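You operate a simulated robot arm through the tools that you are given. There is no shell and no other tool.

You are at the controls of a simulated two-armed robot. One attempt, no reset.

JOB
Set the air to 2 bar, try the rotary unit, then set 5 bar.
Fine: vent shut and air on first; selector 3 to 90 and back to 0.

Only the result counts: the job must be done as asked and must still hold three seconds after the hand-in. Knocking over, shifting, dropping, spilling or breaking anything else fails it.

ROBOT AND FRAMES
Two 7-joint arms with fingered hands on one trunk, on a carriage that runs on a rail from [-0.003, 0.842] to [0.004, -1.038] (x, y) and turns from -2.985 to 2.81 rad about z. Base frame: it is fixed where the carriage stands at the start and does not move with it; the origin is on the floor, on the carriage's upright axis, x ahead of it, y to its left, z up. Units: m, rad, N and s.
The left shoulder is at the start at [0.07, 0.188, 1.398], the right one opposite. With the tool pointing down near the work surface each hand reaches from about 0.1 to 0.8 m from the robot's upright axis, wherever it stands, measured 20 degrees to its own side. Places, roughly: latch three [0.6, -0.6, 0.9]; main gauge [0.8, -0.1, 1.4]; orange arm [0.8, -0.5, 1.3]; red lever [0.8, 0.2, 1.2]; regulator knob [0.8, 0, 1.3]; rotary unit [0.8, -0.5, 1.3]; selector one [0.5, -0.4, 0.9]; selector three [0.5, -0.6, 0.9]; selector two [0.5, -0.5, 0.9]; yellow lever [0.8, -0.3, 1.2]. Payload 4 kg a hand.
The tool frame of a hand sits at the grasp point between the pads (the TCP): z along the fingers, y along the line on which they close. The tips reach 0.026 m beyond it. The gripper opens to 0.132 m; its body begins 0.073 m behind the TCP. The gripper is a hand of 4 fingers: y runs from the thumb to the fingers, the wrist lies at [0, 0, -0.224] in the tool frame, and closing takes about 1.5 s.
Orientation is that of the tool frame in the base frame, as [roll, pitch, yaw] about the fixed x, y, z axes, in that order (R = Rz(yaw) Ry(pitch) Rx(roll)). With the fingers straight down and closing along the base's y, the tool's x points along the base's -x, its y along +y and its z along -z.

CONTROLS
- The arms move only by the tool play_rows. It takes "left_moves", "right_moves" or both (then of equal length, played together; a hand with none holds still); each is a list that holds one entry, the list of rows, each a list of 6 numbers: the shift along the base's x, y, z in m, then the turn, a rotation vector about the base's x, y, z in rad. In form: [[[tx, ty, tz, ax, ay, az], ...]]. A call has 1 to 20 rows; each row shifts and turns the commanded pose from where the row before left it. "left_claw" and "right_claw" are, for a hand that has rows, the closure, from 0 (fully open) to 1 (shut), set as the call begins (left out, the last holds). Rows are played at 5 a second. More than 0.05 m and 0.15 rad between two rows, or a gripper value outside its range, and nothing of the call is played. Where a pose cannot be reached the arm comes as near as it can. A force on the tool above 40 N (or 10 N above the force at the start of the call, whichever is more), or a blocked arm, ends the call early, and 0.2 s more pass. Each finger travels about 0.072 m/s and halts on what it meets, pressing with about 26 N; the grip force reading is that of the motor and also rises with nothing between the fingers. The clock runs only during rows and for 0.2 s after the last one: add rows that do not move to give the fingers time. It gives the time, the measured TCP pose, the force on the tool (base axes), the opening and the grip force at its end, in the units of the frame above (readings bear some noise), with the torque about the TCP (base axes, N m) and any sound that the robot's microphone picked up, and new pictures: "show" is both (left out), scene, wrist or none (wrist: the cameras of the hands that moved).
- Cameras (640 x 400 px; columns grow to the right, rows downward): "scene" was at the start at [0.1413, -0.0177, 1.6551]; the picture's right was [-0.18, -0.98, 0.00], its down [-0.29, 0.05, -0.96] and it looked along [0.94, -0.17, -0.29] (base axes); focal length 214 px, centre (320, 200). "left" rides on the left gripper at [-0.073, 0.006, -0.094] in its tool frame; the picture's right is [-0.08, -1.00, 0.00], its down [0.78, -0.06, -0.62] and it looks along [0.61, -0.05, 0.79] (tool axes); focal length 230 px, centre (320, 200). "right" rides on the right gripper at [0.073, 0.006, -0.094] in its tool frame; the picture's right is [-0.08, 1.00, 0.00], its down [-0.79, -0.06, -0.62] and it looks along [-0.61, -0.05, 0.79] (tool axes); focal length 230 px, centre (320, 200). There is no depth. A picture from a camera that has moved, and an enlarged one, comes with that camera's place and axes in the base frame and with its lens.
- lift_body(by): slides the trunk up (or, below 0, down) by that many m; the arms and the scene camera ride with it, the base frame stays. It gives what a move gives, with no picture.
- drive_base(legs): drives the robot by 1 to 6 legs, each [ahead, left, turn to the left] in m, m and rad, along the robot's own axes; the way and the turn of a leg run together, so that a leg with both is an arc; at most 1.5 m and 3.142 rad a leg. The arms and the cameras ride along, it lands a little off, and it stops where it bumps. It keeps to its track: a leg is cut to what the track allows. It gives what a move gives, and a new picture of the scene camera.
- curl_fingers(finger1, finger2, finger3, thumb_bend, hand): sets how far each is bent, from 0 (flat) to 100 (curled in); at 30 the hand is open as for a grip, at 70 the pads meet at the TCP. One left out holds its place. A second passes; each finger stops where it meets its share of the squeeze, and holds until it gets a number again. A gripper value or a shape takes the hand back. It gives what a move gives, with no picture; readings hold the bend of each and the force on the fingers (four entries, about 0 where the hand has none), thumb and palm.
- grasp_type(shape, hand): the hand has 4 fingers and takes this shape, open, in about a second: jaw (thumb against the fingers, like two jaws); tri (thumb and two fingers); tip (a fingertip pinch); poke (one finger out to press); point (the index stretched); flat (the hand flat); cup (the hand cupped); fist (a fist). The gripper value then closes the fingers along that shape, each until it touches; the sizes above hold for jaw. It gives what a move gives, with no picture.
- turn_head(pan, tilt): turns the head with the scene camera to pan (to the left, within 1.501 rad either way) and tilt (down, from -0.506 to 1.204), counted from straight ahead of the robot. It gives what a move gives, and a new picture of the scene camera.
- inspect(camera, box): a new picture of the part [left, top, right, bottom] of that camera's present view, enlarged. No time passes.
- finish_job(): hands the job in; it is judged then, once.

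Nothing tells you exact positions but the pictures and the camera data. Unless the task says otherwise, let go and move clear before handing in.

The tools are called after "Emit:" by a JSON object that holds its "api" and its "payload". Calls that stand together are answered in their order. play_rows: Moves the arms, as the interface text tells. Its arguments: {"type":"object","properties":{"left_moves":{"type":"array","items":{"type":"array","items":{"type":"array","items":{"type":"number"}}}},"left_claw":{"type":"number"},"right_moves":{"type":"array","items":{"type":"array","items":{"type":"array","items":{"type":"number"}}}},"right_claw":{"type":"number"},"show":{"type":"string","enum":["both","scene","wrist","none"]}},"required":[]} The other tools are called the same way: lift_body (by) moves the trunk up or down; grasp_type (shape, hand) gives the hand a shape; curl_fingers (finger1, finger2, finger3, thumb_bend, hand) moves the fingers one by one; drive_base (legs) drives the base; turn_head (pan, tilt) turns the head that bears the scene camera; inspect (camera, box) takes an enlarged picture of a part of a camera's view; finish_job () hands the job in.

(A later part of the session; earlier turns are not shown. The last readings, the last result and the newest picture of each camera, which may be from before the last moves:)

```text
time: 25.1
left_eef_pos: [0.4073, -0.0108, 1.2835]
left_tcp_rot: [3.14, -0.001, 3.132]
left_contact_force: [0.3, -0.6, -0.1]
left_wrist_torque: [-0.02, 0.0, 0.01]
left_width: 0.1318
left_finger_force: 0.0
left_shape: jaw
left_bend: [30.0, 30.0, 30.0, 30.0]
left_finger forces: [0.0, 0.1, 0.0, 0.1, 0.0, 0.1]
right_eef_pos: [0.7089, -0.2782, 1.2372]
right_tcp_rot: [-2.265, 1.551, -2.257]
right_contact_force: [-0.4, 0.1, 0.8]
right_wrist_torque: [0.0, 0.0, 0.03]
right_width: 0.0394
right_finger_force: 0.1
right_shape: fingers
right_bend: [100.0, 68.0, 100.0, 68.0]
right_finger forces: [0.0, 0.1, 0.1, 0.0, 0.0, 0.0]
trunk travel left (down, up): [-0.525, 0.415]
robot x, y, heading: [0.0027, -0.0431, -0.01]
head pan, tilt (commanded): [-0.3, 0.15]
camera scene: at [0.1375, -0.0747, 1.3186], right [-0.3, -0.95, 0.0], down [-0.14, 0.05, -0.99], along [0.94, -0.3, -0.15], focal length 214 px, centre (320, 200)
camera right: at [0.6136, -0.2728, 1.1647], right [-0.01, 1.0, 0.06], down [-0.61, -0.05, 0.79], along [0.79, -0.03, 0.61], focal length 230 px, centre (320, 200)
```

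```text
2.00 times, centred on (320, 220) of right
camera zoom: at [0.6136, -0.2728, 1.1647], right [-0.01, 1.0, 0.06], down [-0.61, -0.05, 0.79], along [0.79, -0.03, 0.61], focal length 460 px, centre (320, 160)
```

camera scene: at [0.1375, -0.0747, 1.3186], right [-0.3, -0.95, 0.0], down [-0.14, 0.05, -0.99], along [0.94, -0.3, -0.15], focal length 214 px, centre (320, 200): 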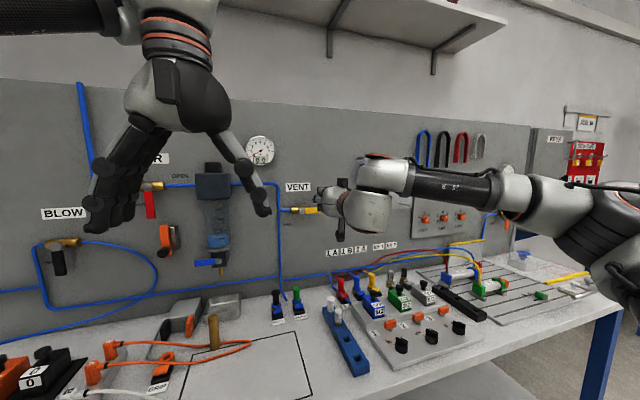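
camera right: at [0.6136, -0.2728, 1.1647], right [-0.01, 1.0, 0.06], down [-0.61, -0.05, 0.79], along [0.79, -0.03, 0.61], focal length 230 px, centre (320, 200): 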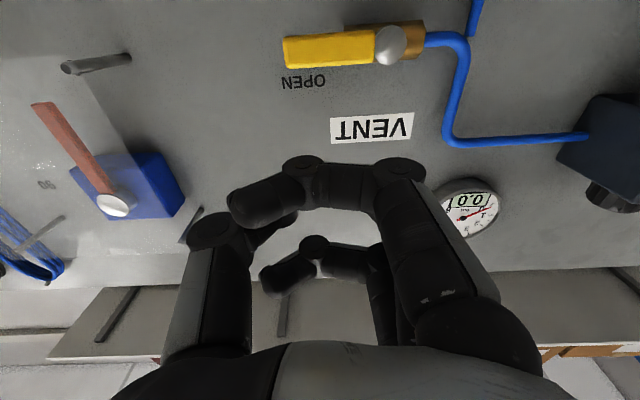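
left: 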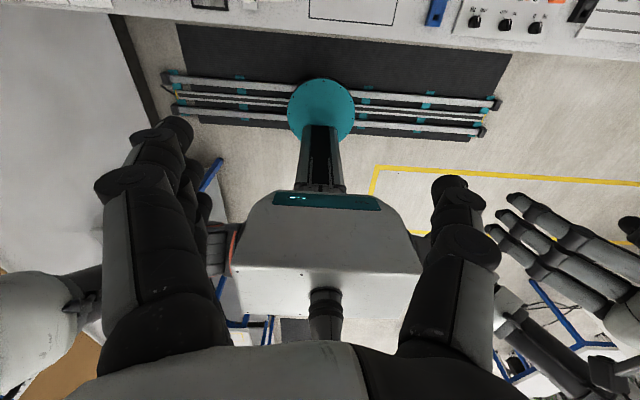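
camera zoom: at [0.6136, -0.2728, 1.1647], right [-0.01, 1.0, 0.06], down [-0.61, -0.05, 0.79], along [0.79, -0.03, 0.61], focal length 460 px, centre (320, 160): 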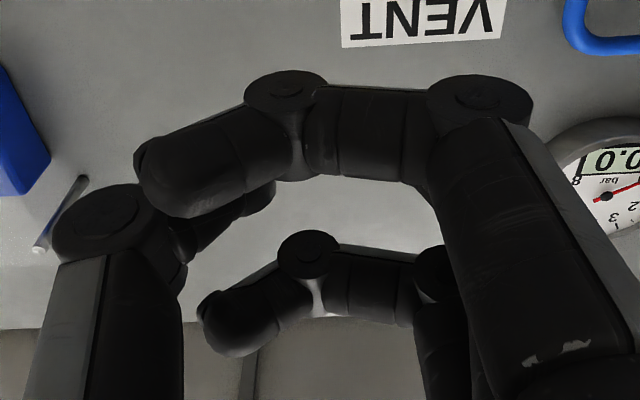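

I'll use a fully closed jaw as a blunt pusher, with fingertips 0.026 m past the TCP. I'll also lower the trunk a little more so the low end of the push stays in reach.

Emit:
{"api": "grasp_type", "payload": {"hand": "right", "shape": "jaw"}}

Emit:
{"api": "lift_body", "payload": {"by": -0.06}}

Emit:
{"api": "play_rows", "payload": {"right_moves": [[[0, 0, 0.02, 0, 0, 0], [0, 0, 0.02, 0, 0, 0], [0, 0, 0.02, 0, 0, 0], [0, 0, 0, 0, 0, 0], [0, 0, 0, 0, 0, 0], [0, 0, 0, 0, 0, 0], [0, 0, 0, 0, 0, 0], [0, 0, 0, 0, 0, 0]]], "right_claw": 1.0}}

```text
time: 26.0
left_eef_pos: [0.4075, -0.0103, 1.284]
left_tcp_rot: [3.14, 0.001, 3.134]
left_contact_force: [0.3, 0.4, -0.1]
left_wrist_torque: [-0.01, -0.01, -0.01]
left_width: 0.1319
left_finger_force: 0.0
left_shape: jaw
left_bend: [30.0, 30.0, 30.0, 30.0]
left_finger forces: [0.0, 0.0, 0.1, 0.0, 0.0, 0.0]
right_eef_pos: [0.708, -0.2775, 1.2376]
right_tcp_rot: [-2.286, 1.552, -2.278]
right_contact_force: [-0.7, -0.5, -0.1]
right_wrist_torque: [0.02, 0.01, 0.04]
right_width: 0.132
right_finger_force: 0.1
right_shape: jaw
right_bend: [30.0, 30.0, 30.0, 30.0]
right_finger forces: [0.1, 0.0, 0.1, 0.1, 0.0, 0.1]
trunk travel left (down, up): [-0.525, 0.415]
robot x, y, heading: [0.0019, -0.0461, -0.012]
head pan, tilt (commanded): [-0.3, 0.15]
```

```text
time: 27.0
left_eef_pos: [0.4079, -0.0101, 1.2242]
left_tcp_rot: [3.141, 0.0, 3.132]
left_contact_force: [0.9, 0.6, -0.8]
left_wrist_torque: [0.0, 0.04, -0.02]
left_width: 0.1319
left_finger_force: 0.0
left_shape: jaw
left_bend: [30.0, 30.0, 30.0, 30.0]
left_finger forces: [0.0, 0.1, 0.0, 0.1, 0.1, 0.0]
right_eef_pos: [0.7086, -0.2775, 1.1766]
right_tcp_rot: [-2.274, 1.552, -2.269]
right_contact_force: [0.7, 0.2, 0.2]
right_wrist_torque: [0.02, 0.01, 0.0]
right_width: 0.1316
right_finger_force: 0.0
right_shape: jaw
right_bend: [30.0, 30.0, 30.0, 30.0]
right_finger forces: [0.0, 0.1, 0.0, 0.0, 0.1, 0.1]
trunk travel left (down, up): [-0.465, 0.475]
robot x, y, heading: [-0.0001, -0.0451, -0.009]
head pan, tilt (commanded): [-0.3, 0.15]
```

```text
time: 28.8
left_eef_pos: [0.4083, -0.0095, 1.2248]
left_tcp_rot: [3.141, -0.001, 3.134]
left_contact_force: [-0.3, 0.8, -0.4]
left_wrist_torque: [-0.01, -0.03, -0.02]
left_width: 0.132
left_finger_force: 0.1
left_shape: jaw
left_bend: [30.0, 30.0, 30.0, 30.0]
left_finger forces: [0.0, 0.0, 0.1, 0.0, 0.0, 0.0]
right_eef_pos: [0.7092, -0.2784, 1.2357]
right_tcp_rot: [-2.286, 1.55, -2.279]
right_contact_force: [-0.5, 0.1, 0.2]
right_wrist_torque: [0.01, 0.04, -0.01]
right_width: 0.0
right_finger_force: 26.1
right_shape: jaw
right_bend: [68.0, 58.0, 68.0, 66.0]
right_finger forces: [0.0, 0.0, 0.1, 0.1, 0.0, 0.0]
trunk travel left (down, up): [-0.465, 0.475]
robot x, y, heading: [0.0027, -0.0436, -0.009]
head pan, tilt (commanded): [-0.3, 0.15]
camera scene: at [0.138, -0.0747, 1.2586], right [-0.3, -0.95, 0.0], down [-0.14, 0.05, -0.99], along [0.94, -0.3, -0.15], focal length 214 px, centre (320, 200)
camera right: at [0.6147, -0.2729, 1.1628], right [-0.01, 1.0, 0.06], down [-0.61, -0.05, 0.79], along [0.8, -0.03, 0.61], focal length 230 px, centre (320, 200)
```

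scene: 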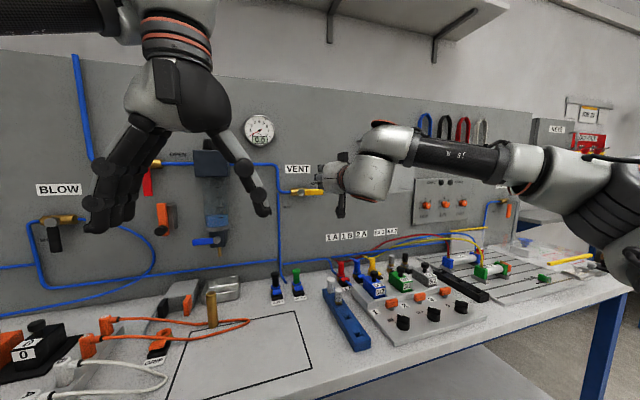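
right: 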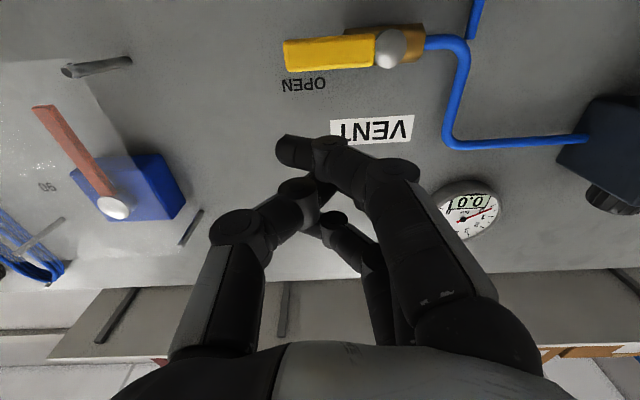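

The wrist view confirms the vent pivot at about y = -0.225, z = 1.178, with the handle end at y ≈ -0.298. I'll move in above the handle with the closed fingertips.

Emit:
{"api": "play_rows", "payload": {"right_moves": [[[0.0, -0.011, 0.01, 0, 0, 0], [0.02, -0.011, 0.01, 0, 0, 0], [0.025, 0, 0, 0, 0, 0], [0.02, 0, 0, 0, 0, 0], [0.02, 0, 0, 0, 0, 0], [0, 0, 0, 0, 0, 0]]]}}

```text
time: 30.2
left_eef_pos: [0.4073, -0.0102, 1.2246]
left_tcp_rot: [-3.141, 0.0, 3.133]
left_contact_force: [0.1, -0.1, 0.1]
left_wrist_torque: [0.0, 0.05, -0.02]
left_width: 0.1321
left_finger_force: 0.1
left_shape: jaw
left_bend: [30.0, 30.0, 30.0, 30.0]
left_finger forces: [0.0, 0.0, 0.0, 0.0, 0.0, 0.0]
right_eef_pos: [0.7936, -0.2987, 1.2578]
right_tcp_rot: [-2.261, 1.552, -2.255]
right_contact_force: [-0.7, 0.1, -0.3]
right_wrist_torque: [0.05, 0.01, -0.01]
right_width: 0.0002
right_finger_force: 25.5
right_shape: jaw
right_bend: [68.0, 58.0, 68.0, 66.0]
right_finger forces: [0.0, 0.0, 0.0, 0.0, 0.0, 0.0]
trunk travel left (down, up): [-0.465, 0.475]
robot x, y, heading: [0.0026, -0.0433, -0.012]
head pan, tilt (commanded): [-0.3, 0.15]
camera scene: at [0.1373, -0.0748, 1.2587], right [-0.3, -0.95, 0.0], down [-0.14, 0.05, -0.99], along [0.94, -0.3, -0.15], focal length 214 px, centre (320, 200)
camera right: at [0.6991, -0.2941, 1.1847], right [-0.01, 1.0, 0.06], down [-0.61, -0.05, 0.79], along [0.79, -0.03, 0.61], focal length 230 px, centre (320, 200)
```

scene: 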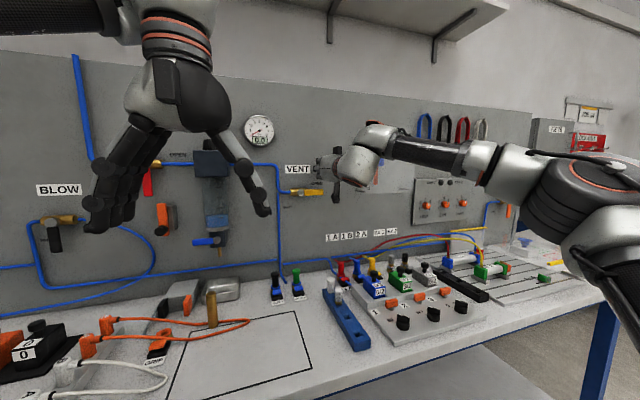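
right: 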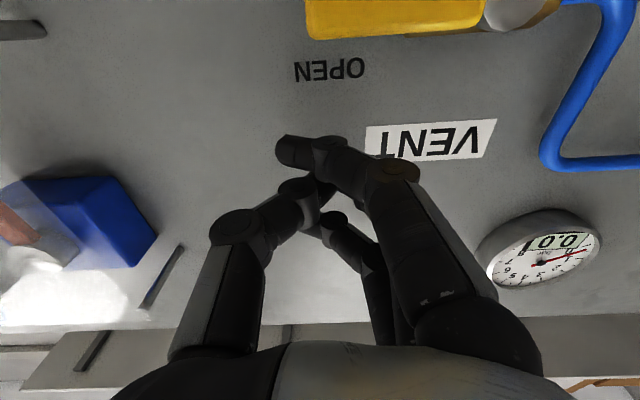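

The fingertips are above the yellow handle. I'll push down along the arc, first half.

Emit:
{"api": "play_rows", "payload": {"right_moves": [[[0, 0, -0.016, 0, 0, 0], [0, 0, -0.016, 0, 0, 0], [0, 0, -0.01, 0, 0, 0], [0, 0, -0.01, 0, 0, 0], [0, 0.004, -0.009, 0, 0, 0], [0, 0.004, -0.009, 0, 0, 0], [0, 0, 0, 0, 0, 0]]]}}

```text
time: 31.8
left_eef_pos: [0.4084, -0.0103, 1.2246]
left_tcp_rot: [3.139, -0.001, 3.132]
left_contact_force: [0.1, 0.4, -0.4]
left_wrist_torque: [0.03, 0.0, 0.03]
left_width: 0.1318
left_finger_force: 0.0
left_shape: jaw
left_bend: [30.0, 30.0, 30.0, 30.0]
left_finger forces: [0.1, 0.1, 0.1, 0.0, 0.0, 0.1]
right_eef_pos: [0.7951, -0.2902, 1.1866]
right_tcp_rot: [-2.313, 1.551, -2.306]
right_contact_force: [-0.4, 0.2, -0.3]
right_wrist_torque: [-0.03, -0.01, 0.0]
right_width: 0.0
right_finger_force: 25.9
right_shape: jaw
right_bend: [68.0, 58.0, 68.0, 66.0]
right_finger forces: [0.1, 0.0, 0.0, 0.1, 0.1, 0.0]
trunk travel left (down, up): [-0.465, 0.475]
robot x, y, heading: [0.0037, -0.0486, -0.004]
head pan, tilt (commanded): [-0.3, 0.15]
camera scene: at [0.138, -0.0747, 1.2586], right [-0.3, -0.95, 0.0], down [-0.14, 0.05, -0.99], along [0.94, -0.3, -0.15], focal length 214 px, centre (320, 200)
camera right: at [0.6993, -0.2856, 1.1148], right [-0.01, 1.0, 0.06], down [-0.61, -0.05, 0.79], along [0.8, -0.03, 0.61], focal length 230 px, centre (320, 200)
```

scene: 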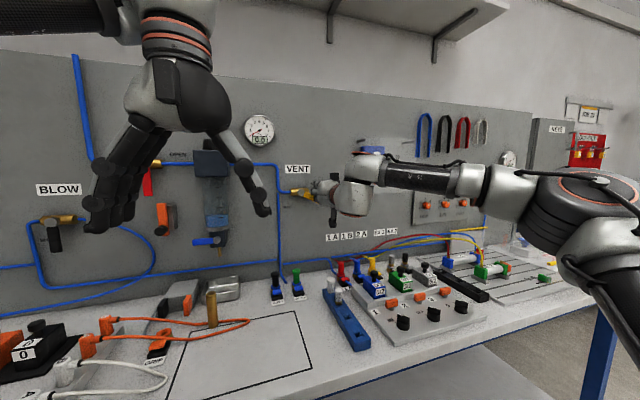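
right: 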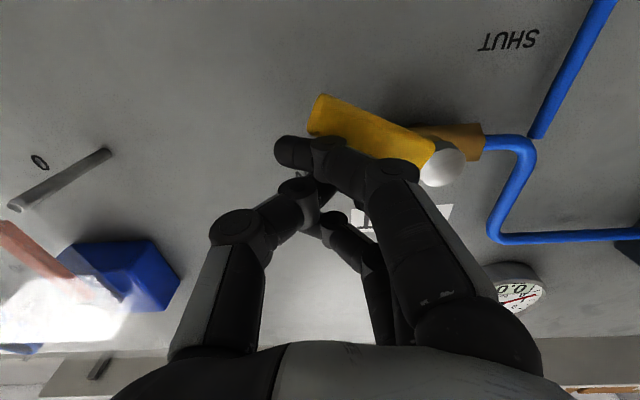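

The lever is turning down with almost no force (about 30° so far). I'll continue along the arc.

Emit:
{"api": "play_rows", "payload": {"right_moves": [[[0, 0.004, -0.008, 0, 0, 0], [0, 0.005, -0.008, 0, 0, 0], [0, 0.006, -0.008, 0, 0, 0], [0, 0.006, -0.006, 0, 0, 0], [0, 0, 0, 0, 0, 0]]]}}

```text
time: 33.0
left_eef_pos: [0.4084, -0.0108, 1.2249]
left_tcp_rot: [-3.141, -0.001, 3.132]
left_contact_force: [-0.1, 0.1, 0.3]
left_wrist_torque: [-0.03, 0.0, -0.01]
left_width: 0.1318
left_finger_force: 0.1
left_shape: jaw
left_bend: [30.0, 30.0, 30.0, 30.0]
left_finger forces: [0.1, 0.0, 0.0, 0.1, 0.0, 0.0]
right_eef_pos: [0.794, -0.2695, 1.1572]
right_tcp_rot: [-2.284, 1.552, -2.278]
right_contact_force: [-2.2, -2.3, -0.9]
right_wrist_torque: [-0.02, 0.02, 0.06]
right_width: 0.0
right_finger_force: 26.3
right_shape: jaw
right_bend: [68.0, 58.0, 68.0, 66.0]
right_finger forces: [0.0, 2.5, 0.0, 0.0, 0.0, 0.0]
trunk travel left (down, up): [-0.465, 0.475]
robot x, y, heading: [-0.0014, -0.0483, -0.012]
head pan, tilt (commanded): [-0.3, 0.15]
camera scene: at [0.1376, -0.075, 1.2586], right [-0.3, -0.95, 0.0], down [-0.14, 0.05, -0.99], along [0.94, -0.3, -0.15], focal length 214 px, centre (320, 200)
camera right: at [0.6995, -0.2646, 1.0842], right [-0.01, 1.0, 0.06], down [-0.61, -0.05, 0.79], along [0.8, -0.03, 0.61], focal length 230 px, centre (320, 200)
```

scene: 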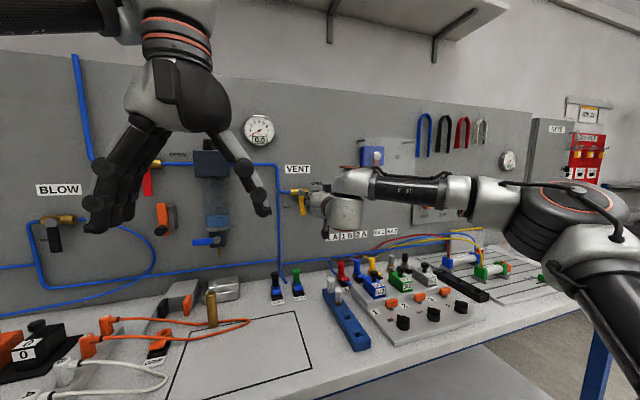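
right: 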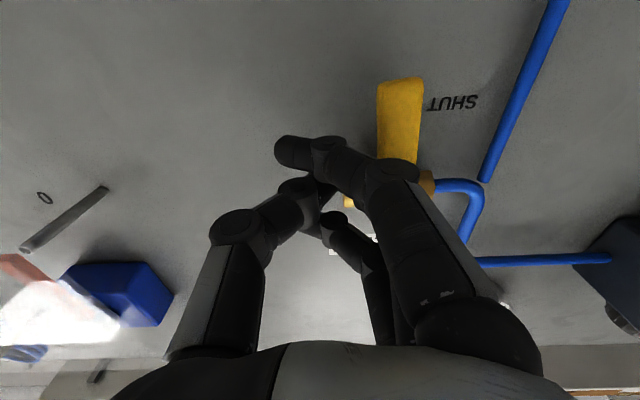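

The lever is nearly vertical now. I'll zoom in to check the angle before the final nudge.

Emit:
{"api": "inspect", "payload": {"camera": "scene", "box": [270, 150, 370, 250]}}

Emit:
{"api": "play_rows", "payload": {"right_moves": [[[0, 0.005, -0.002, 0, 0, 0], [0, 0.005, -0.002, 0, 0, 0], [0, 0, 0, 0, 0, 0]]]}}

Emit:
{"api": "inspect", "payload": {"camera": "scene", "box": [270, 150, 370, 250]}}

```text
4.00 times, centred on (320, 200) of scene
camera zoom: at [0.1376, -0.075, 1.2586], right [-0.3, -0.95, 0.0], down [-0.14, 0.05, -0.99], along [0.94, -0.3, -0.15], focal length 858 px, centre (320, 200)
```

zoom: 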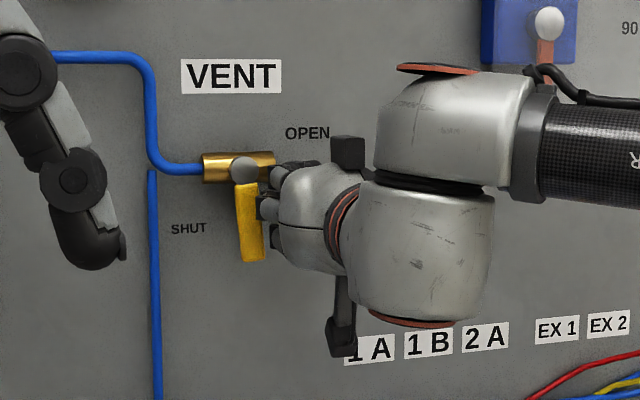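

```text
time: 33.8
left_eef_pos: [0.4064, -0.0123, 1.2245]
left_tcp_rot: [3.141, 0.002, 3.131]
left_contact_force: [0.4, 0.0, 0.6]
left_wrist_torque: [0.01, 0.04, -0.01]
left_width: 0.132
left_finger_force: 0.1
left_shape: jaw
left_bend: [30.0, 30.0, 30.0, 30.0]
left_finger forces: [0.1, 0.1, 0.0, 0.0, 0.1, 0.0]
right_eef_pos: [0.7928, -0.2624, 1.1536]
right_tcp_rot: [-2.294, 1.553, -2.29]
right_contact_force: [-8.0, -9.7, 0.8]
right_wrist_torque: [0.01, -0.03, 0.08]
right_width: 0.0001
right_finger_force: 26.4
right_shape: jaw
right_bend: [68.0, 58.0, 68.0, 66.0]
right_finger forces: [0.0, 12.6, 0.0, 0.0, 0.1, 0.0]
trunk travel left (down, up): [-0.465, 0.475]
robot x, y, heading: [-0.0022, -0.0445, -0.011]
head pan, tilt (commanded): [-0.3, 0.15]
camera scene: at [0.1362, -0.0769, 1.2587], right [-0.3, -0.95, 0.0], down [-0.14, 0.05, -0.99], along [0.94, -0.3, -0.15], focal length 214 px, centre (320, 200)
camera right: at [0.6983, -0.2583, 1.0816], right [0.0, 1.0, 0.07], down [-0.61, -0.05, 0.79], along [0.79, -0.04, 0.61], focal length 230 px, centre (320, 200)
```

scene: 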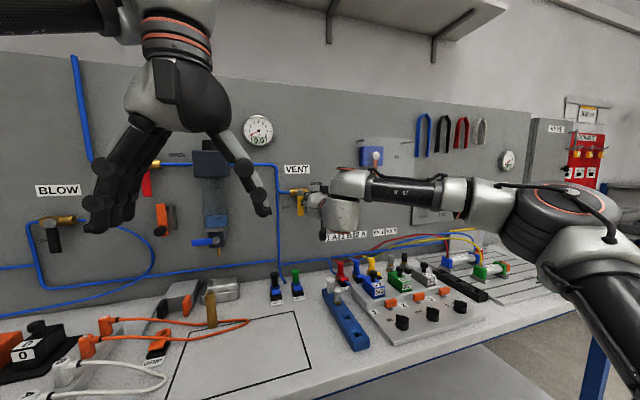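
right: 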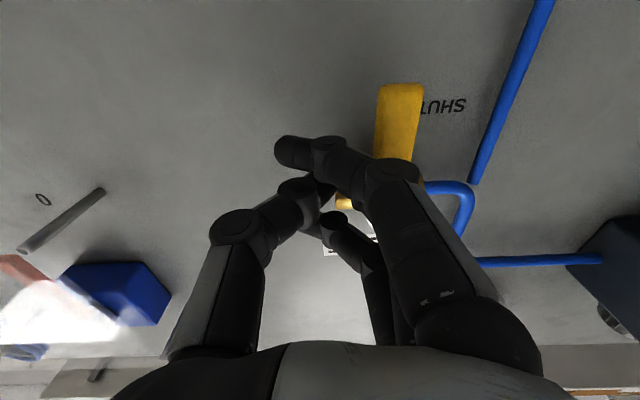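

```text
4.00 times, centred on (320, 200) of scene
camera zoom: at [0.1362, -0.0769, 1.2587], right [-0.3, -0.95, 0.0], down [-0.14, 0.05, -0.99], along [0.94, -0.3, -0.15], focal length 858 px, centre (320, 200)
```

zoom: 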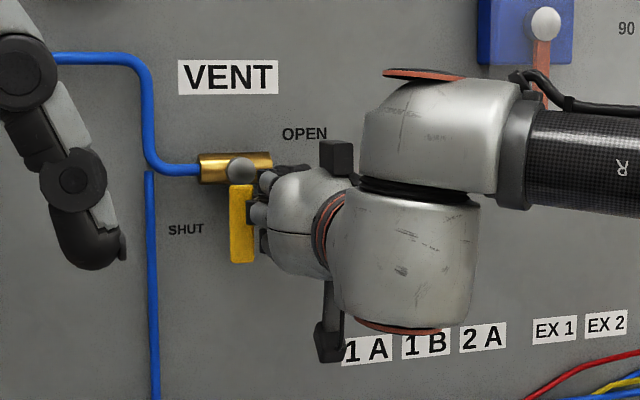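

The vent lever is vertical against its stop (SHUT). I'll back the right hand off and start pitching the left hand forward for the AIR lever.

Emit:
{"api": "play_rows", "payload": {"right_moves": [[[0, -0.015, 0, 0, 0, 0], [-0.02, -0.015, 0.0, 0, 0, 0], [-0.05, 0, 0, 0, 0, 0], [-0.05, 0, 0.01, 0, 0, 0], [-0.03, -0.02, 0.02, 0, 0, 0], [0, -0.03, 0.02, 0, 0, 0]]], "left_moves": [[[0.02, 0.02, 0.0, 0, -0.12, 0], [0.02, 0.02, 0.0, 0, -0.12, 0], [0.02, 0.02, 0.0, 0, -0.12, 0], [0.02, 0.02, 0.0, 0, -0.12, 0], [0.02, 0.02, 0.0, 0, -0.12, 0], [0.02, 0.01, 0.0, 0, -0.12, 0]]]}}

```text
refused: row 4 steps farther than a row can; nothing moved
```

One step was slightly too long; I'll shorten it and resend.

Emit:
{"api": "play_rows", "payload": {"right_moves": [[[0, -0.015, 0, 0, 0, 0], [-0.02, -0.015, 0.0, 0, 0, 0], [-0.045, 0, 0, 0, 0, 0], [-0.045, 0, 0.01, 0, 0, 0], [-0.03, -0.02, 0.02, 0, 0, 0], [0, -0.03, 0.02, 0, 0, 0]]], "left_moves": [[[0.02, 0.02, 0.0, 0, -0.12, 0], [0.02, 0.02, 0.0, 0, -0.12, 0], [0.02, 0.02, 0.0, 0, -0.12, 0], [0.02, 0.02, 0.0, 0, -0.12, 0], [0.02, 0.02, 0.0, 0, -0.12, 0], [0.02, 0.01, 0.0, 0, -0.12, 0]]]}}

```text
time: 35.2
left_eef_pos: [0.5263, 0.1, 1.2267]
left_tcp_rot: [3.131, 0.722, 3.129]
left_contact_force: [0.2, -0.1, 0.5]
left_wrist_torque: [0.02, 0.02, -0.02]
left_width: 0.1319
left_finger_force: 0.0
left_shape: jaw
left_bend: [30.0, 30.0, 30.0, 30.0]
left_finger forces: [0.0, 0.1, 0.0, 0.0, 0.0, 0.0]
right_eef_pos: [0.6533, -0.3405, 1.2031]
right_tcp_rot: [-2.296, 1.55, -2.288]
right_contact_force: [-1.1, 0.2, 0.0]
right_wrist_torque: [0.01, -0.01, 0.04]
right_width: 0.0
right_finger_force: 26.2
right_shape: jaw
right_bend: [68.0, 58.0, 68.0, 66.0]
right_finger forces: [0.0, 0.0, 0.0, 0.0, 0.1, 0.1]
trunk travel left (down, up): [-0.465, 0.475]
robot x, y, heading: [0.0003, -0.047, -0.01]
head pan, tilt (commanded): [-0.3, 0.15]
camera scene: at [0.1382, -0.0752, 1.2585], right [-0.3, -0.95, 0.0], down [-0.14, 0.05, -0.99], along [0.94, -0.3, -0.15], focal length 214 px, centre (320, 200)
camera right: at [0.5579, -0.3353, 1.1302], right [-0.01, 1.0, 0.06], down [-0.61, -0.05, 0.79], along [0.8, -0.03, 0.61], focal length 230 px, centre (320, 200)
camera left: at [0.517, 0.105, 1.3445], right [0.05, -1.0, 0.04], down [-1.0, -0.05, -0.06], along [0.06, -0.04, -1.0], focal length 230 px, centre (320, 200)
```

scene: 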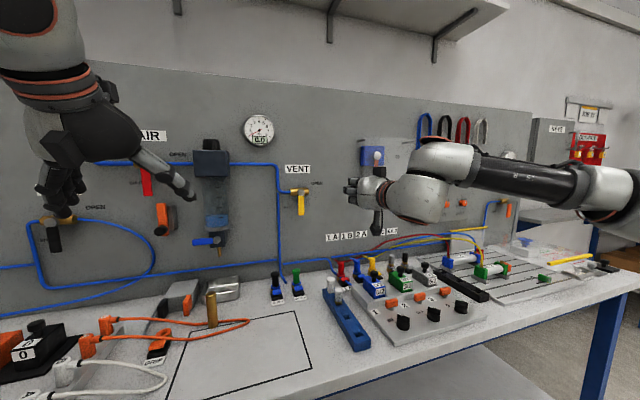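
right: 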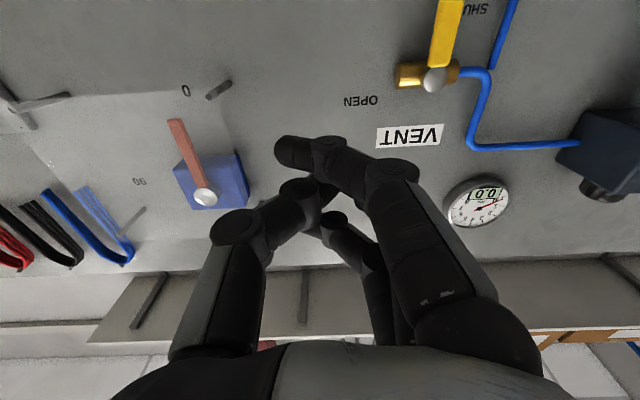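
left: 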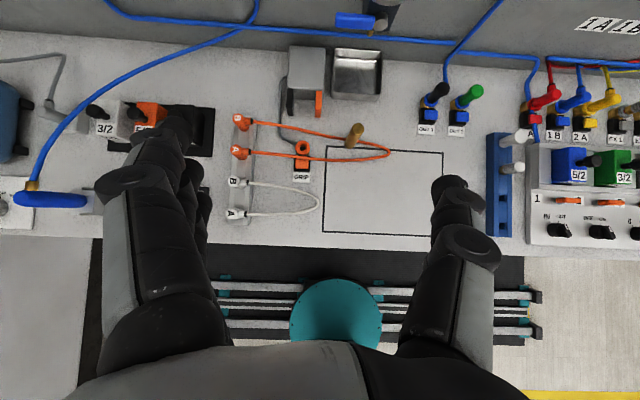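

The left hand pitches forward easily with its camera on top. I'll finish levelling it left of the red lever, then form a thin middle-finger/thumb pinch. The orange switch below the lever leaves little room for the full hand.

Emit:
{"api": "play_rows", "payload": {"left_moves": [[[0.015, 0.02, 0.0, 0, -0.1214, 0], [0.015, 0.02, 0.0, 0, -0.1214, 0], [0.015, 0.02, 0.0, 0, -0.1214, 0], [0.015, 0.02, 0.0, 0, -0.1214, 0], [0.015, 0.02, 0.0, 0, -0.1214, 0], [0.015, 0.02, 0.0, 0, -0.1214, 0], [0.015, 0.02, 0.0, 0, -0.1214, 0]]], "show": "none"}}

Emit:
{"api": "curl_fingers", "payload": {"hand": "left", "finger1": 100, "finger2": 62, "finger3": 100, "thumb_bend": 68}}

Emit:
{"api": "play_rows", "payload": {"left_moves": [[[0, 0, 0, 0, 0, 0]]]}}

```text
time: 36.8
left_eef_pos: [0.6335, 0.2422, 1.2256]
left_tcp_rot: [1.325, 1.562, 1.323]
left_contact_force: [0.1, -0.8, 1.3]
left_wrist_torque: [0.02, -0.02, -0.01]
left_width: 0.1321
left_finger_force: 0.0
left_shape: jaw
left_bend: [30.0, 30.0, 30.0, 30.0]
left_finger forces: [0.0, 0.1, 0.0, 0.1, 0.0, 0.0]
right_eef_pos: [0.6531, -0.3393, 1.2035]
right_tcp_rot: [-2.275, 1.551, -2.268]
right_contact_force: [0.7, 0.4, -0.1]
right_wrist_torque: [-0.03, -0.02, -0.02]
right_width: 0.0
right_finger_force: 26.4
right_shape: jaw
right_bend: [68.0, 58.0, 68.0, 66.0]
right_finger forces: [0.0, 0.1, 0.0, 0.1, 0.0, 0.1]
trunk travel left (down, up): [-0.465, 0.475]
robot x, y, heading: [0.0011, -0.0462, -0.006]
head pan, tilt (commanded): [-0.3, 0.15]
```

```text
time: 37.8
left_eef_pos: [0.6328, 0.242, 1.2241]
left_tcp_rot: [1.573, 1.563, 1.574]
left_contact_force: [0.3, 0.3, 0.6]
left_wrist_torque: [0.0, -0.03, -0.01]
left_width: 0.0394
left_finger_force: 0.0
left_shape: fingers
left_bend: [100.0, 62.0, 100.0, 68.0]
left_finger forces: [0.0, 0.1, 0.1, 0.1, 0.0, 0.0]
right_eef_pos: [0.6539, -0.3398, 1.2027]
right_tcp_rot: [-2.283, 1.552, -2.274]
right_contact_force: [-0.3, -0.9, 0.4]
right_wrist_torque: [-0.01, -0.03, 0.0]
right_width: 0.0
right_finger_force: 25.7
right_shape: jaw
right_bend: [68.0, 58.0, 68.0, 66.0]
right_finger forces: [0.1, 0.1, 0.0, 0.0, 0.0, 0.0]
trunk travel left (down, up): [-0.465, 0.475]
robot x, y, heading: [-0.0011, -0.0468, -0.01]
head pan, tilt (commanded): [-0.3, 0.15]
```

```text
time: 38.2
left_eef_pos: [0.6328, 0.2415, 1.2245]
left_tcp_rot: [1.581, 1.56, 1.58]
left_contact_force: [0.7, -0.1, -0.7]
left_wrist_torque: [-0.01, 0.03, 0.01]
left_width: 0.0395
left_finger_force: 0.0
left_shape: fingers
left_bend: [100.0, 62.0, 100.0, 68.0]
left_finger forces: [0.1, 0.1, 0.0, 0.0, 0.0, 0.1]
right_eef_pos: [0.6527, -0.3408, 1.2031]
right_tcp_rot: [-2.284, 1.551, -2.277]
right_contact_force: [-0.6, 0.4, 0.1]
right_wrist_torque: [0.01, -0.03, 0.0]
right_width: 0.0
right_finger_force: 25.3
right_shape: jaw
right_bend: [68.0, 58.0, 68.0, 66.0]
right_finger forces: [0.0, 0.0, 0.1, 0.0, 0.0, 0.0]
trunk travel left (down, up): [-0.465, 0.475]
robot x, y, heading: [0.0008, -0.0438, -0.011]
head pan, tilt (commanded): [-0.3, 0.15]
camera scene: at [0.138, -0.0747, 1.2586], right [-0.3, -0.95, 0.0], down [-0.14, 0.05, -0.99], along [0.94, -0.3, -0.15], focal length 214 px, centre (320, 200)
camera left: at [0.5381, 0.2474, 1.2978], right [0.0, -1.0, 0.07], down [-0.62, -0.05, -0.79], along [0.79, -0.04, -0.62], focal length 230 px, centre (320, 200)
```

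scene: 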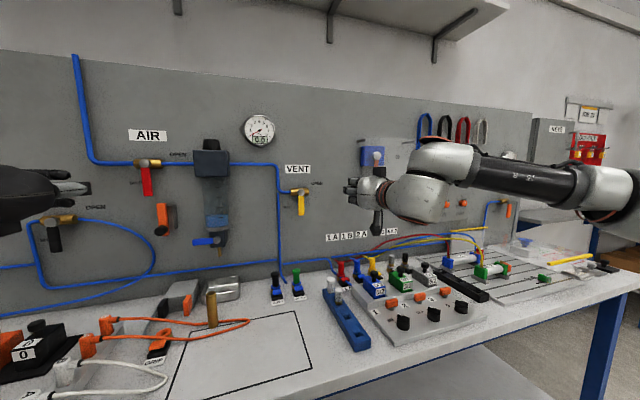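
left: 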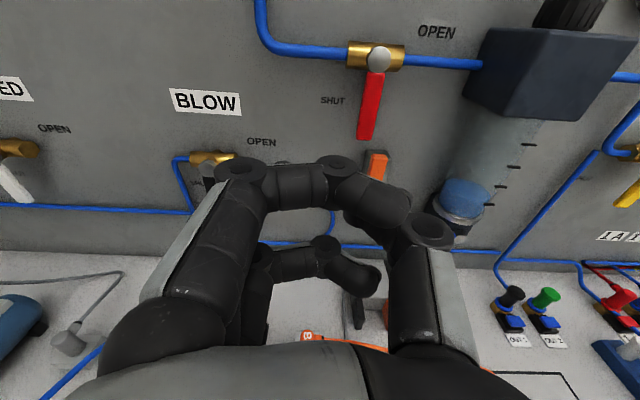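

The left wrist camera sees the AIR lever well and confirms its position. I'll turn the head left to check the fingertip geometry from the side.

Emit:
{"api": "turn_head", "payload": {"pan": 0.3, "tilt": 0.15}}

Emit:
{"api": "inspect", "payload": {"camera": "scene", "box": [180, 120, 380, 245]}}

```text
time: 39.2
left_eef_pos: [0.6332, 0.2412, 1.2245]
left_tcp_rot: [1.587, 1.563, 1.587]
left_contact_force: [-0.2, 0.0, 0.4]
left_wrist_torque: [-0.01, -0.01, -0.02]
left_width: 0.0393
left_finger_force: 0.1
left_shape: fingers
left_bend: [100.0, 62.0, 100.0, 68.0]
left_finger forces: [0.0, 0.0, 0.0, 0.0, 0.1, 0.0]
right_eef_pos: [0.653, -0.34, 1.2022]
right_tcp_rot: [-2.287, 1.55, -2.28]
right_contact_force: [-0.4, 0.6, 0.3]
right_wrist_torque: [-0.02, 0.03, 0.0]
right_width: 0.0
right_finger_force: 26.2
right_shape: jaw
right_bend: [68.0, 58.0, 68.0, 66.0]
right_finger forces: [0.1, 0.0, 0.0, 0.1, 0.0, 0.0]
trunk travel left (down, up): [-0.465, 0.475]
robot x, y, heading: [-0.0023, -0.044, -0.004]
head pan, tilt (commanded): [0.3, 0.15]
camera scene: at [0.1385, -0.02, 1.2586], right [0.29, -0.96, 0.0], down [-0.14, -0.04, -0.99], along [0.95, 0.28, -0.15], focal length 214 px, centre (320, 200)
```

scene: 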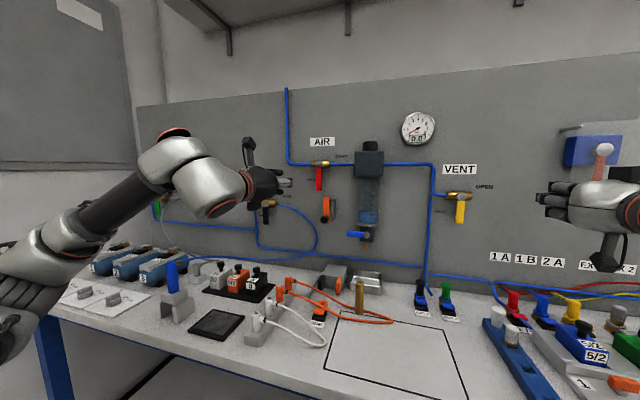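

```text
3.20 times, centred on (280, 182) of scene
camera zoom: at [0.1385, -0.02, 1.2586], right [0.29, -0.96, 0.0], down [-0.14, -0.04, -0.99], along [0.95, 0.28, -0.15], focal length 686 px, centre (448, 256)
```

zoom: 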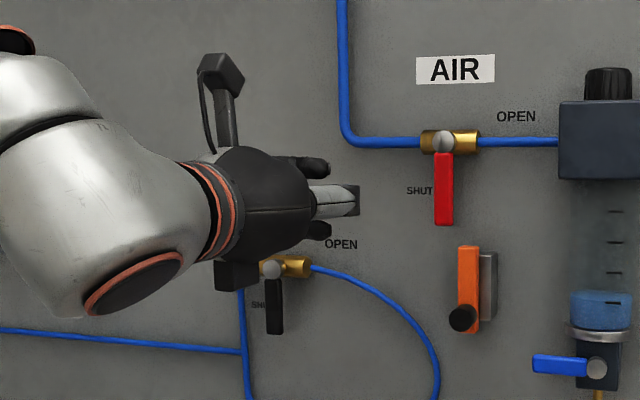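

The pinch tip sits about 0.025 m right of and 0.026 m ahead of the TCP, clear above the orange switch. I'll advance to just left of the red handle.

Emit:
{"api": "play_rows", "payload": {"left_moves": [[[0.03, 0.002, -0.003, 0, 0, 0], [0.033, 0.002, -0.003, 0, 0, 0], [0.033, 0.001, -0.003, 0, 0, 0], [0.033, 0, -0.003, 0, 0, 0], [0.033, 0, 0, 0, 0, 0], [0, 0, 0, 0, 0, 0]]]}}

Emit:
{"api": "inspect", "payload": {"camera": "scene", "box": [220, 120, 380, 220]}}

```text
time: 40.6
left_eef_pos: [0.7937, 0.2462, 1.2121]
left_tcp_rot: [1.492, 1.562, 1.491]
left_contact_force: [-0.5, -0.1, 0.0]
left_wrist_torque: [0.0, 0.06, 0.01]
left_width: 0.0395
left_finger_force: 0.1
left_shape: fingers
left_bend: [100.0, 62.0, 100.0, 68.0]
left_finger forces: [0.0, 0.0, 0.0, 0.0, 0.0, 0.1]
right_eef_pos: [0.6518, -0.3403, 1.202]
right_tcp_rot: [-2.255, 1.55, -2.248]
right_contact_force: [0.2, 0.2, 0.7]
right_wrist_torque: [-0.02, 0.01, 0.01]
right_width: 0.0
right_finger_force: 26.0
right_shape: jaw
right_bend: [68.0, 58.0, 68.0, 66.0]
right_finger forces: [0.1, 0.0, 0.1, 0.0, 0.1, 0.0]
trunk travel left (down, up): [-0.465, 0.475]
robot x, y, heading: [-0.001, -0.0476, -0.012]
head pan, tilt (commanded): [0.3, 0.15]
camera scene: at [0.1379, -0.0196, 1.2587], right [0.29, -0.96, 0.0], down [-0.14, -0.04, -0.99], along [0.95, 0.28, -0.15], focal length 214 px, centre (320, 200)
camera left: at [0.6995, 0.2511, 1.2847], right [0.0, -1.0, 0.07], down [-0.62, -0.05, -0.79], along [0.79, -0.04, -0.61], focal length 230 px, centre (320, 200)
```

scene: 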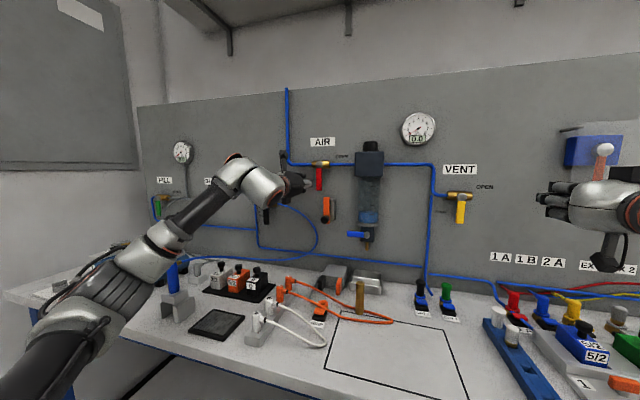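
left: 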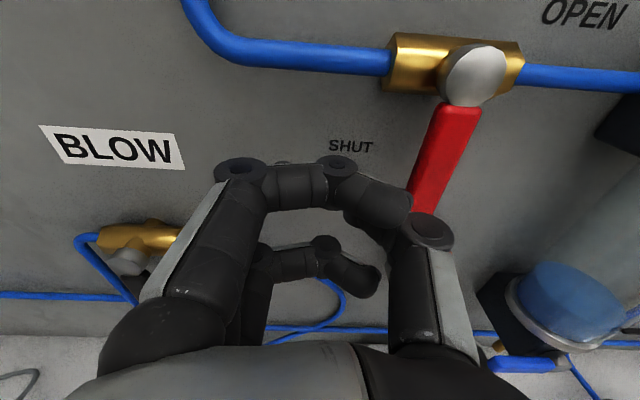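

```text
4.00 times, centred on (300, 170) of scene
camera zoom: at [0.1379, -0.0196, 1.2587], right [0.29, -0.96, 0.0], down [-0.14, -0.04, -0.99], along [0.95, 0.28, -0.15], focal length 858 px, centre (400, 320)
```

zoom: 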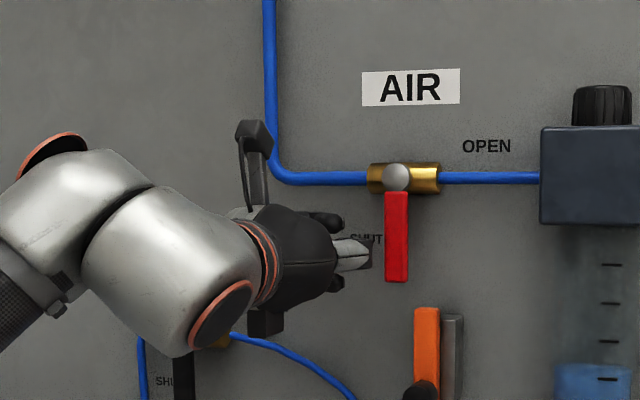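

The pinch is just left of the red handle. I'll push right along the arc, first part.

Emit:
{"api": "play_rows", "payload": {"left_moves": [[[0, -0.014, 0, 0, 0, 0], [0, -0.014, 0, 0, 0, 0], [0, -0.013, 0, 0, 0, 0], [0, -0.013, 0.002, 0, 0, 0], [0, -0.012, 0.006, 0, 0, 0], [0, 0, 0, 0, 0, 0]]]}}

Emit:
{"api": "inspect", "payload": {"camera": "scene", "box": [220, 120, 380, 220]}}

```text
time: 42.0
left_eef_pos: [0.7949, 0.1797, 1.2197]
left_tcp_rot: [1.577, 1.563, 1.577]
left_contact_force: [-1.7, 1.0, -0.3]
left_wrist_torque: [0.02, 0.02, 0.01]
left_width: 0.0393
left_finger_force: 0.4
left_shape: fingers
left_bend: [100.0, 62.0, 100.0, 68.0]
left_finger forces: [0.1, 0.1, 0.1, 0.0, 0.9, 0.0]
right_eef_pos: [0.6525, -0.3389, 1.2033]
right_tcp_rot: [-2.276, 1.551, -2.27]
right_contact_force: [-0.3, 0.0, 0.1]
right_wrist_torque: [0.01, -0.02, 0.0]
right_width: 0.0005
right_finger_force: 26.1
right_shape: jaw
right_bend: [68.0, 58.0, 68.0, 66.0]
right_finger forces: [0.1, 0.0, 0.0, 0.1, 0.1, 0.0]
trunk travel left (down, up): [-0.465, 0.475]
robot x, y, heading: [-0.0016, -0.0452, -0.008]
head pan, tilt (commanded): [0.3, 0.15]
camera scene: at [0.1385, -0.0196, 1.2586], right [0.29, -0.96, 0.0], down [-0.14, -0.04, -0.99], along [0.95, 0.28, -0.15], focal length 214 px, centre (320, 200)
camera left: at [0.6997, 0.1858, 1.293], right [0.0, -1.0, 0.07], down [-0.62, -0.05, -0.79], along [0.79, -0.04, -0.62], focal length 230 px, centre (320, 200)
```

scene: 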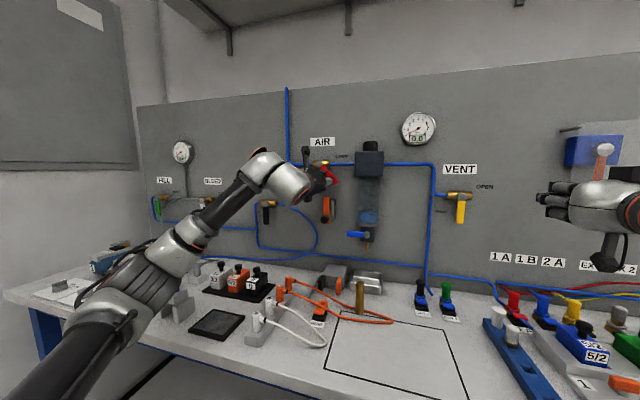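
left: 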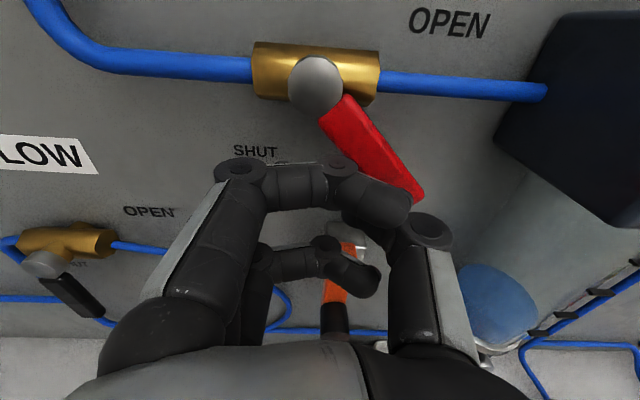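

```text
4.00 times, centred on (300, 170) of scene
camera zoom: at [0.1385, -0.0196, 1.2586], right [0.29, -0.96, 0.0], down [-0.14, -0.04, -0.99], along [0.95, 0.28, -0.15], focal length 858 px, centre (400, 320)
```

zoom: 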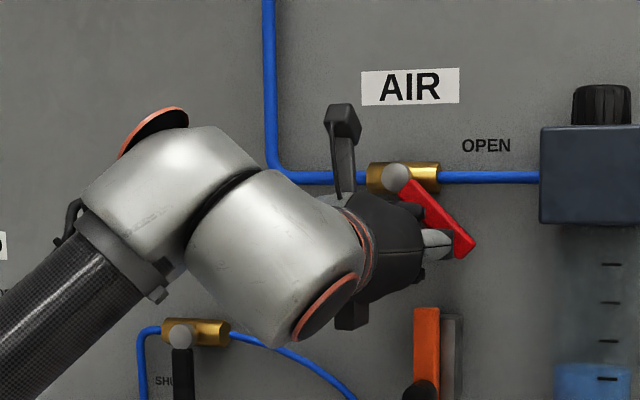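

The AIR handle is at about 45°. I'll continue up and right to its OPEN stop.

Emit:
{"api": "play_rows", "payload": {"left_moves": [[[0, -0.009, 0.009, 0, 0, 0], [0, -0.007, 0.011, 0, 0, 0], [0, -0.004, 0.011, 0, 0, 0], [0, -0.001, 0.007, 0, 0, 0], [0, 0, 0, 0, 0, 0]]]}}

Emit:
{"api": "inspect", "payload": {"camera": "scene", "box": [220, 120, 380, 220]}}

```text
time: 43.3
left_eef_pos: [0.7981, 0.1588, 1.252]
left_tcp_rot: [2.636, 1.552, 2.641]
left_contact_force: [-4.9, 3.5, -13.2]
left_wrist_torque: [-0.25, 0.18, 0.15]
left_width: 0.0393
left_finger_force: 5.9
left_shape: fingers
left_bend: [100.0, 62.0, 100.0, 69.0]
left_finger forces: [0.0, 9.6, 0.1, 0.0, 2.6, 0.0]
right_eef_pos: [0.6535, -0.3392, 1.2023]
right_tcp_rot: [-2.27, 1.551, -2.263]
right_contact_force: [0.7, -0.1, -0.7]
right_wrist_torque: [-0.01, 0.0, 0.03]
right_width: 0.0
right_finger_force: 26.4
right_shape: jaw
right_bend: [68.0, 58.0, 68.0, 66.0]
right_finger forces: [0.1, 0.0, 0.1, 0.0, 0.0, 0.0]
trunk travel left (down, up): [-0.465, 0.475]
robot x, y, heading: [0.0015, -0.0419, -0.007]
head pan, tilt (commanded): [0.3, 0.15]
stopped in row 5 (left hand): the force on the tool passed its limit at 42 N (the readings are from after the stop); the commanded pose is now the measured one
camera scene: at [0.139, -0.0192, 1.2587], right [0.29, -0.96, 0.0], down [-0.14, -0.04, -0.99], along [0.95, 0.28, -0.15], focal length 214 px, centre (320, 200)
camera left: at [0.7047, 0.1643, 1.3263], right [0.0, -1.0, 0.07], down [-0.63, -0.06, -0.78], along [0.78, -0.04, -0.63], focal length 230 px, centre (320, 200)
```

scene: 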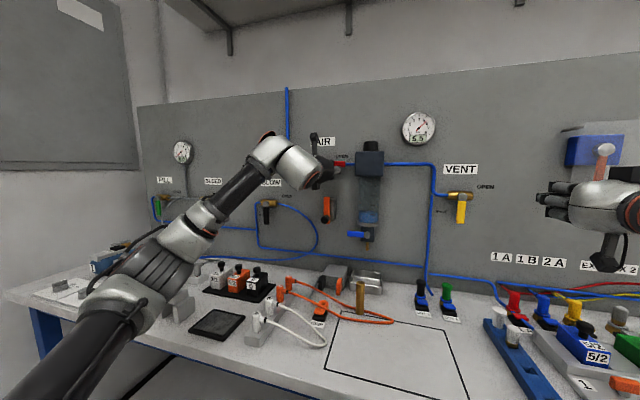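
left: 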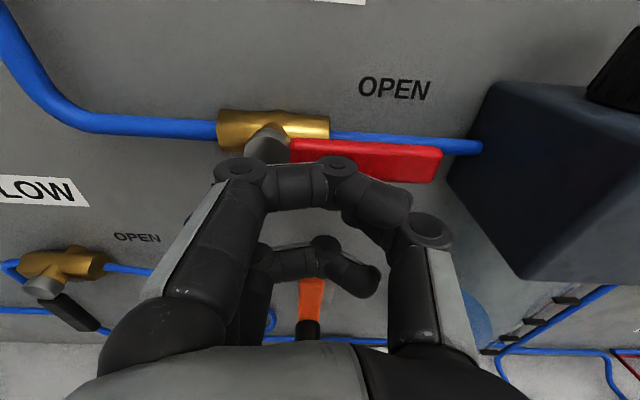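

```text
4.00 times, centred on (300, 170) of scene
camera zoom: at [0.139, -0.0192, 1.2587], right [0.29, -0.96, 0.0], down [-0.14, -0.04, -0.99], along [0.95, 0.28, -0.15], focal length 858 px, centre (400, 320)
```

zoom: 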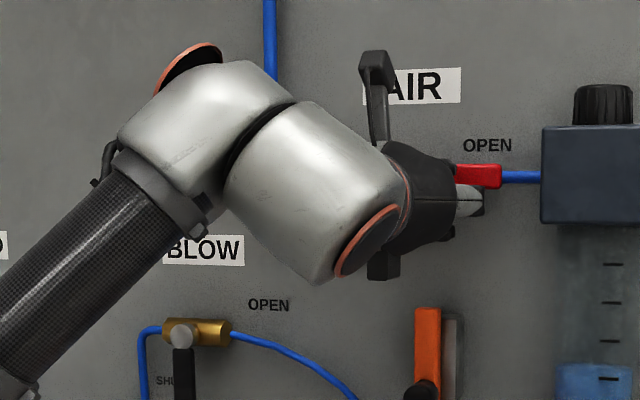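

The AIR lever is open against its stop, and the gauge has come up. I'll move the left hand down off the handle, retract, and read the gauge.

Emit:
{"api": "play_rows", "payload": {"left_moves": [[[0, 0.003, -0.012, 0, 0, 0], [-0.01, 0.005, -0.01, 0, 0, 0], [-0.045, 0.01, 0, 0, 0, 0], [-0.045, 0.01, 0, 0, 0, 0], [-0.045, 0.01, 0, 0, 0, 0], [0, 0, 0, 0, 0, 0]]]}}

Emit:
{"api": "inspect", "payload": {"camera": "scene", "box": [280, 100, 480, 225]}}

Emit:
{"api": "inspect", "payload": {"camera": "scene", "box": [390, 105, 446, 140]}}

```text
time: 44.7
left_eef_pos: [0.6559, 0.196, 1.2322]
left_tcp_rot: [2.448, 1.555, 2.45]
left_contact_force: [0.3, 0.4, 0.2]
left_wrist_torque: [0.01, 0.03, 0.02]
left_width: 0.0393
left_finger_force: 0.0
left_shape: fingers
left_bend: [100.0, 62.0, 100.0, 68.0]
left_finger forces: [0.1, 0.0, 0.0, 0.0, 0.0, 0.1]
right_eef_pos: [0.6531, -0.3397, 1.2003]
right_tcp_rot: [-2.329, 1.551, -2.32]
right_contact_force: [0.1, -1.0, -0.2]
right_wrist_torque: [0.01, -0.02, 0.0]
right_width: 0.0
right_finger_force: 26.1
right_shape: jaw
right_bend: [68.0, 58.0, 68.0, 66.0]
right_finger forces: [0.0, 0.1, 0.0, 0.0, 0.1, 0.0]
trunk travel left (down, up): [-0.465, 0.475]
robot x, y, heading: [0.0002, -0.0438, -0.008]
head pan, tilt (commanded): [0.3, 0.15]
camera scene: at [0.1394, -0.0202, 1.2584], right [0.29, -0.96, 0.0], down [-0.14, -0.04, -0.99], along [0.95, 0.28, -0.15], focal length 214 px, centre (320, 200)
camera left: at [0.5614, 0.2015, 1.3065], right [0.0, -1.0, 0.07], down [-0.63, -0.05, -0.78], along [0.78, -0.04, -0.62], focal length 230 px, centre (320, 200)
```

scene: 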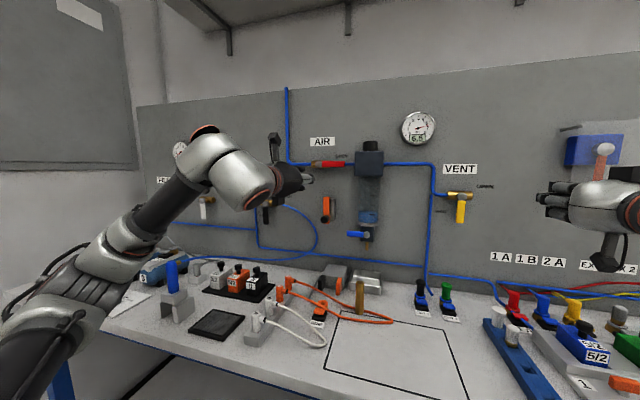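
left: 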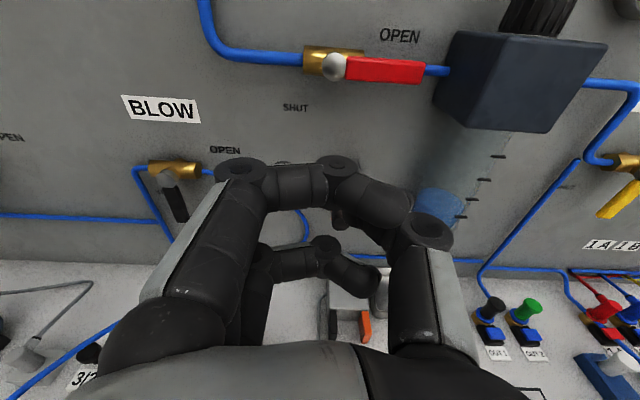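

```text
3.20 times, centred on (380, 162) of scene
camera zoom: at [0.1394, -0.0202, 1.2584], right [0.29, -0.96, 0.0], down [-0.14, -0.04, -0.99], along [0.95, 0.28, -0.15], focal length 686 px, centre (128, 320)
```

zoom: 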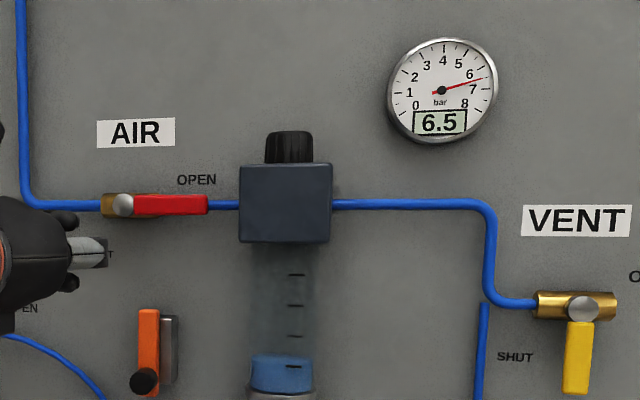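

```text
11.43 times, centred on (418, 122) of scene
camera zoom: at [0.1394, -0.0202, 1.2584], right [0.29, -0.96, 0.0], down [-0.14, -0.04, -0.99], along [0.95, 0.28, -0.15], focal length 2451 px, centre (-800, 1086)
```

zoom: 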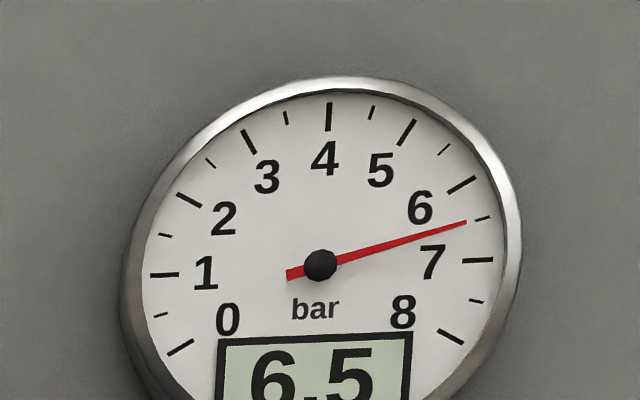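

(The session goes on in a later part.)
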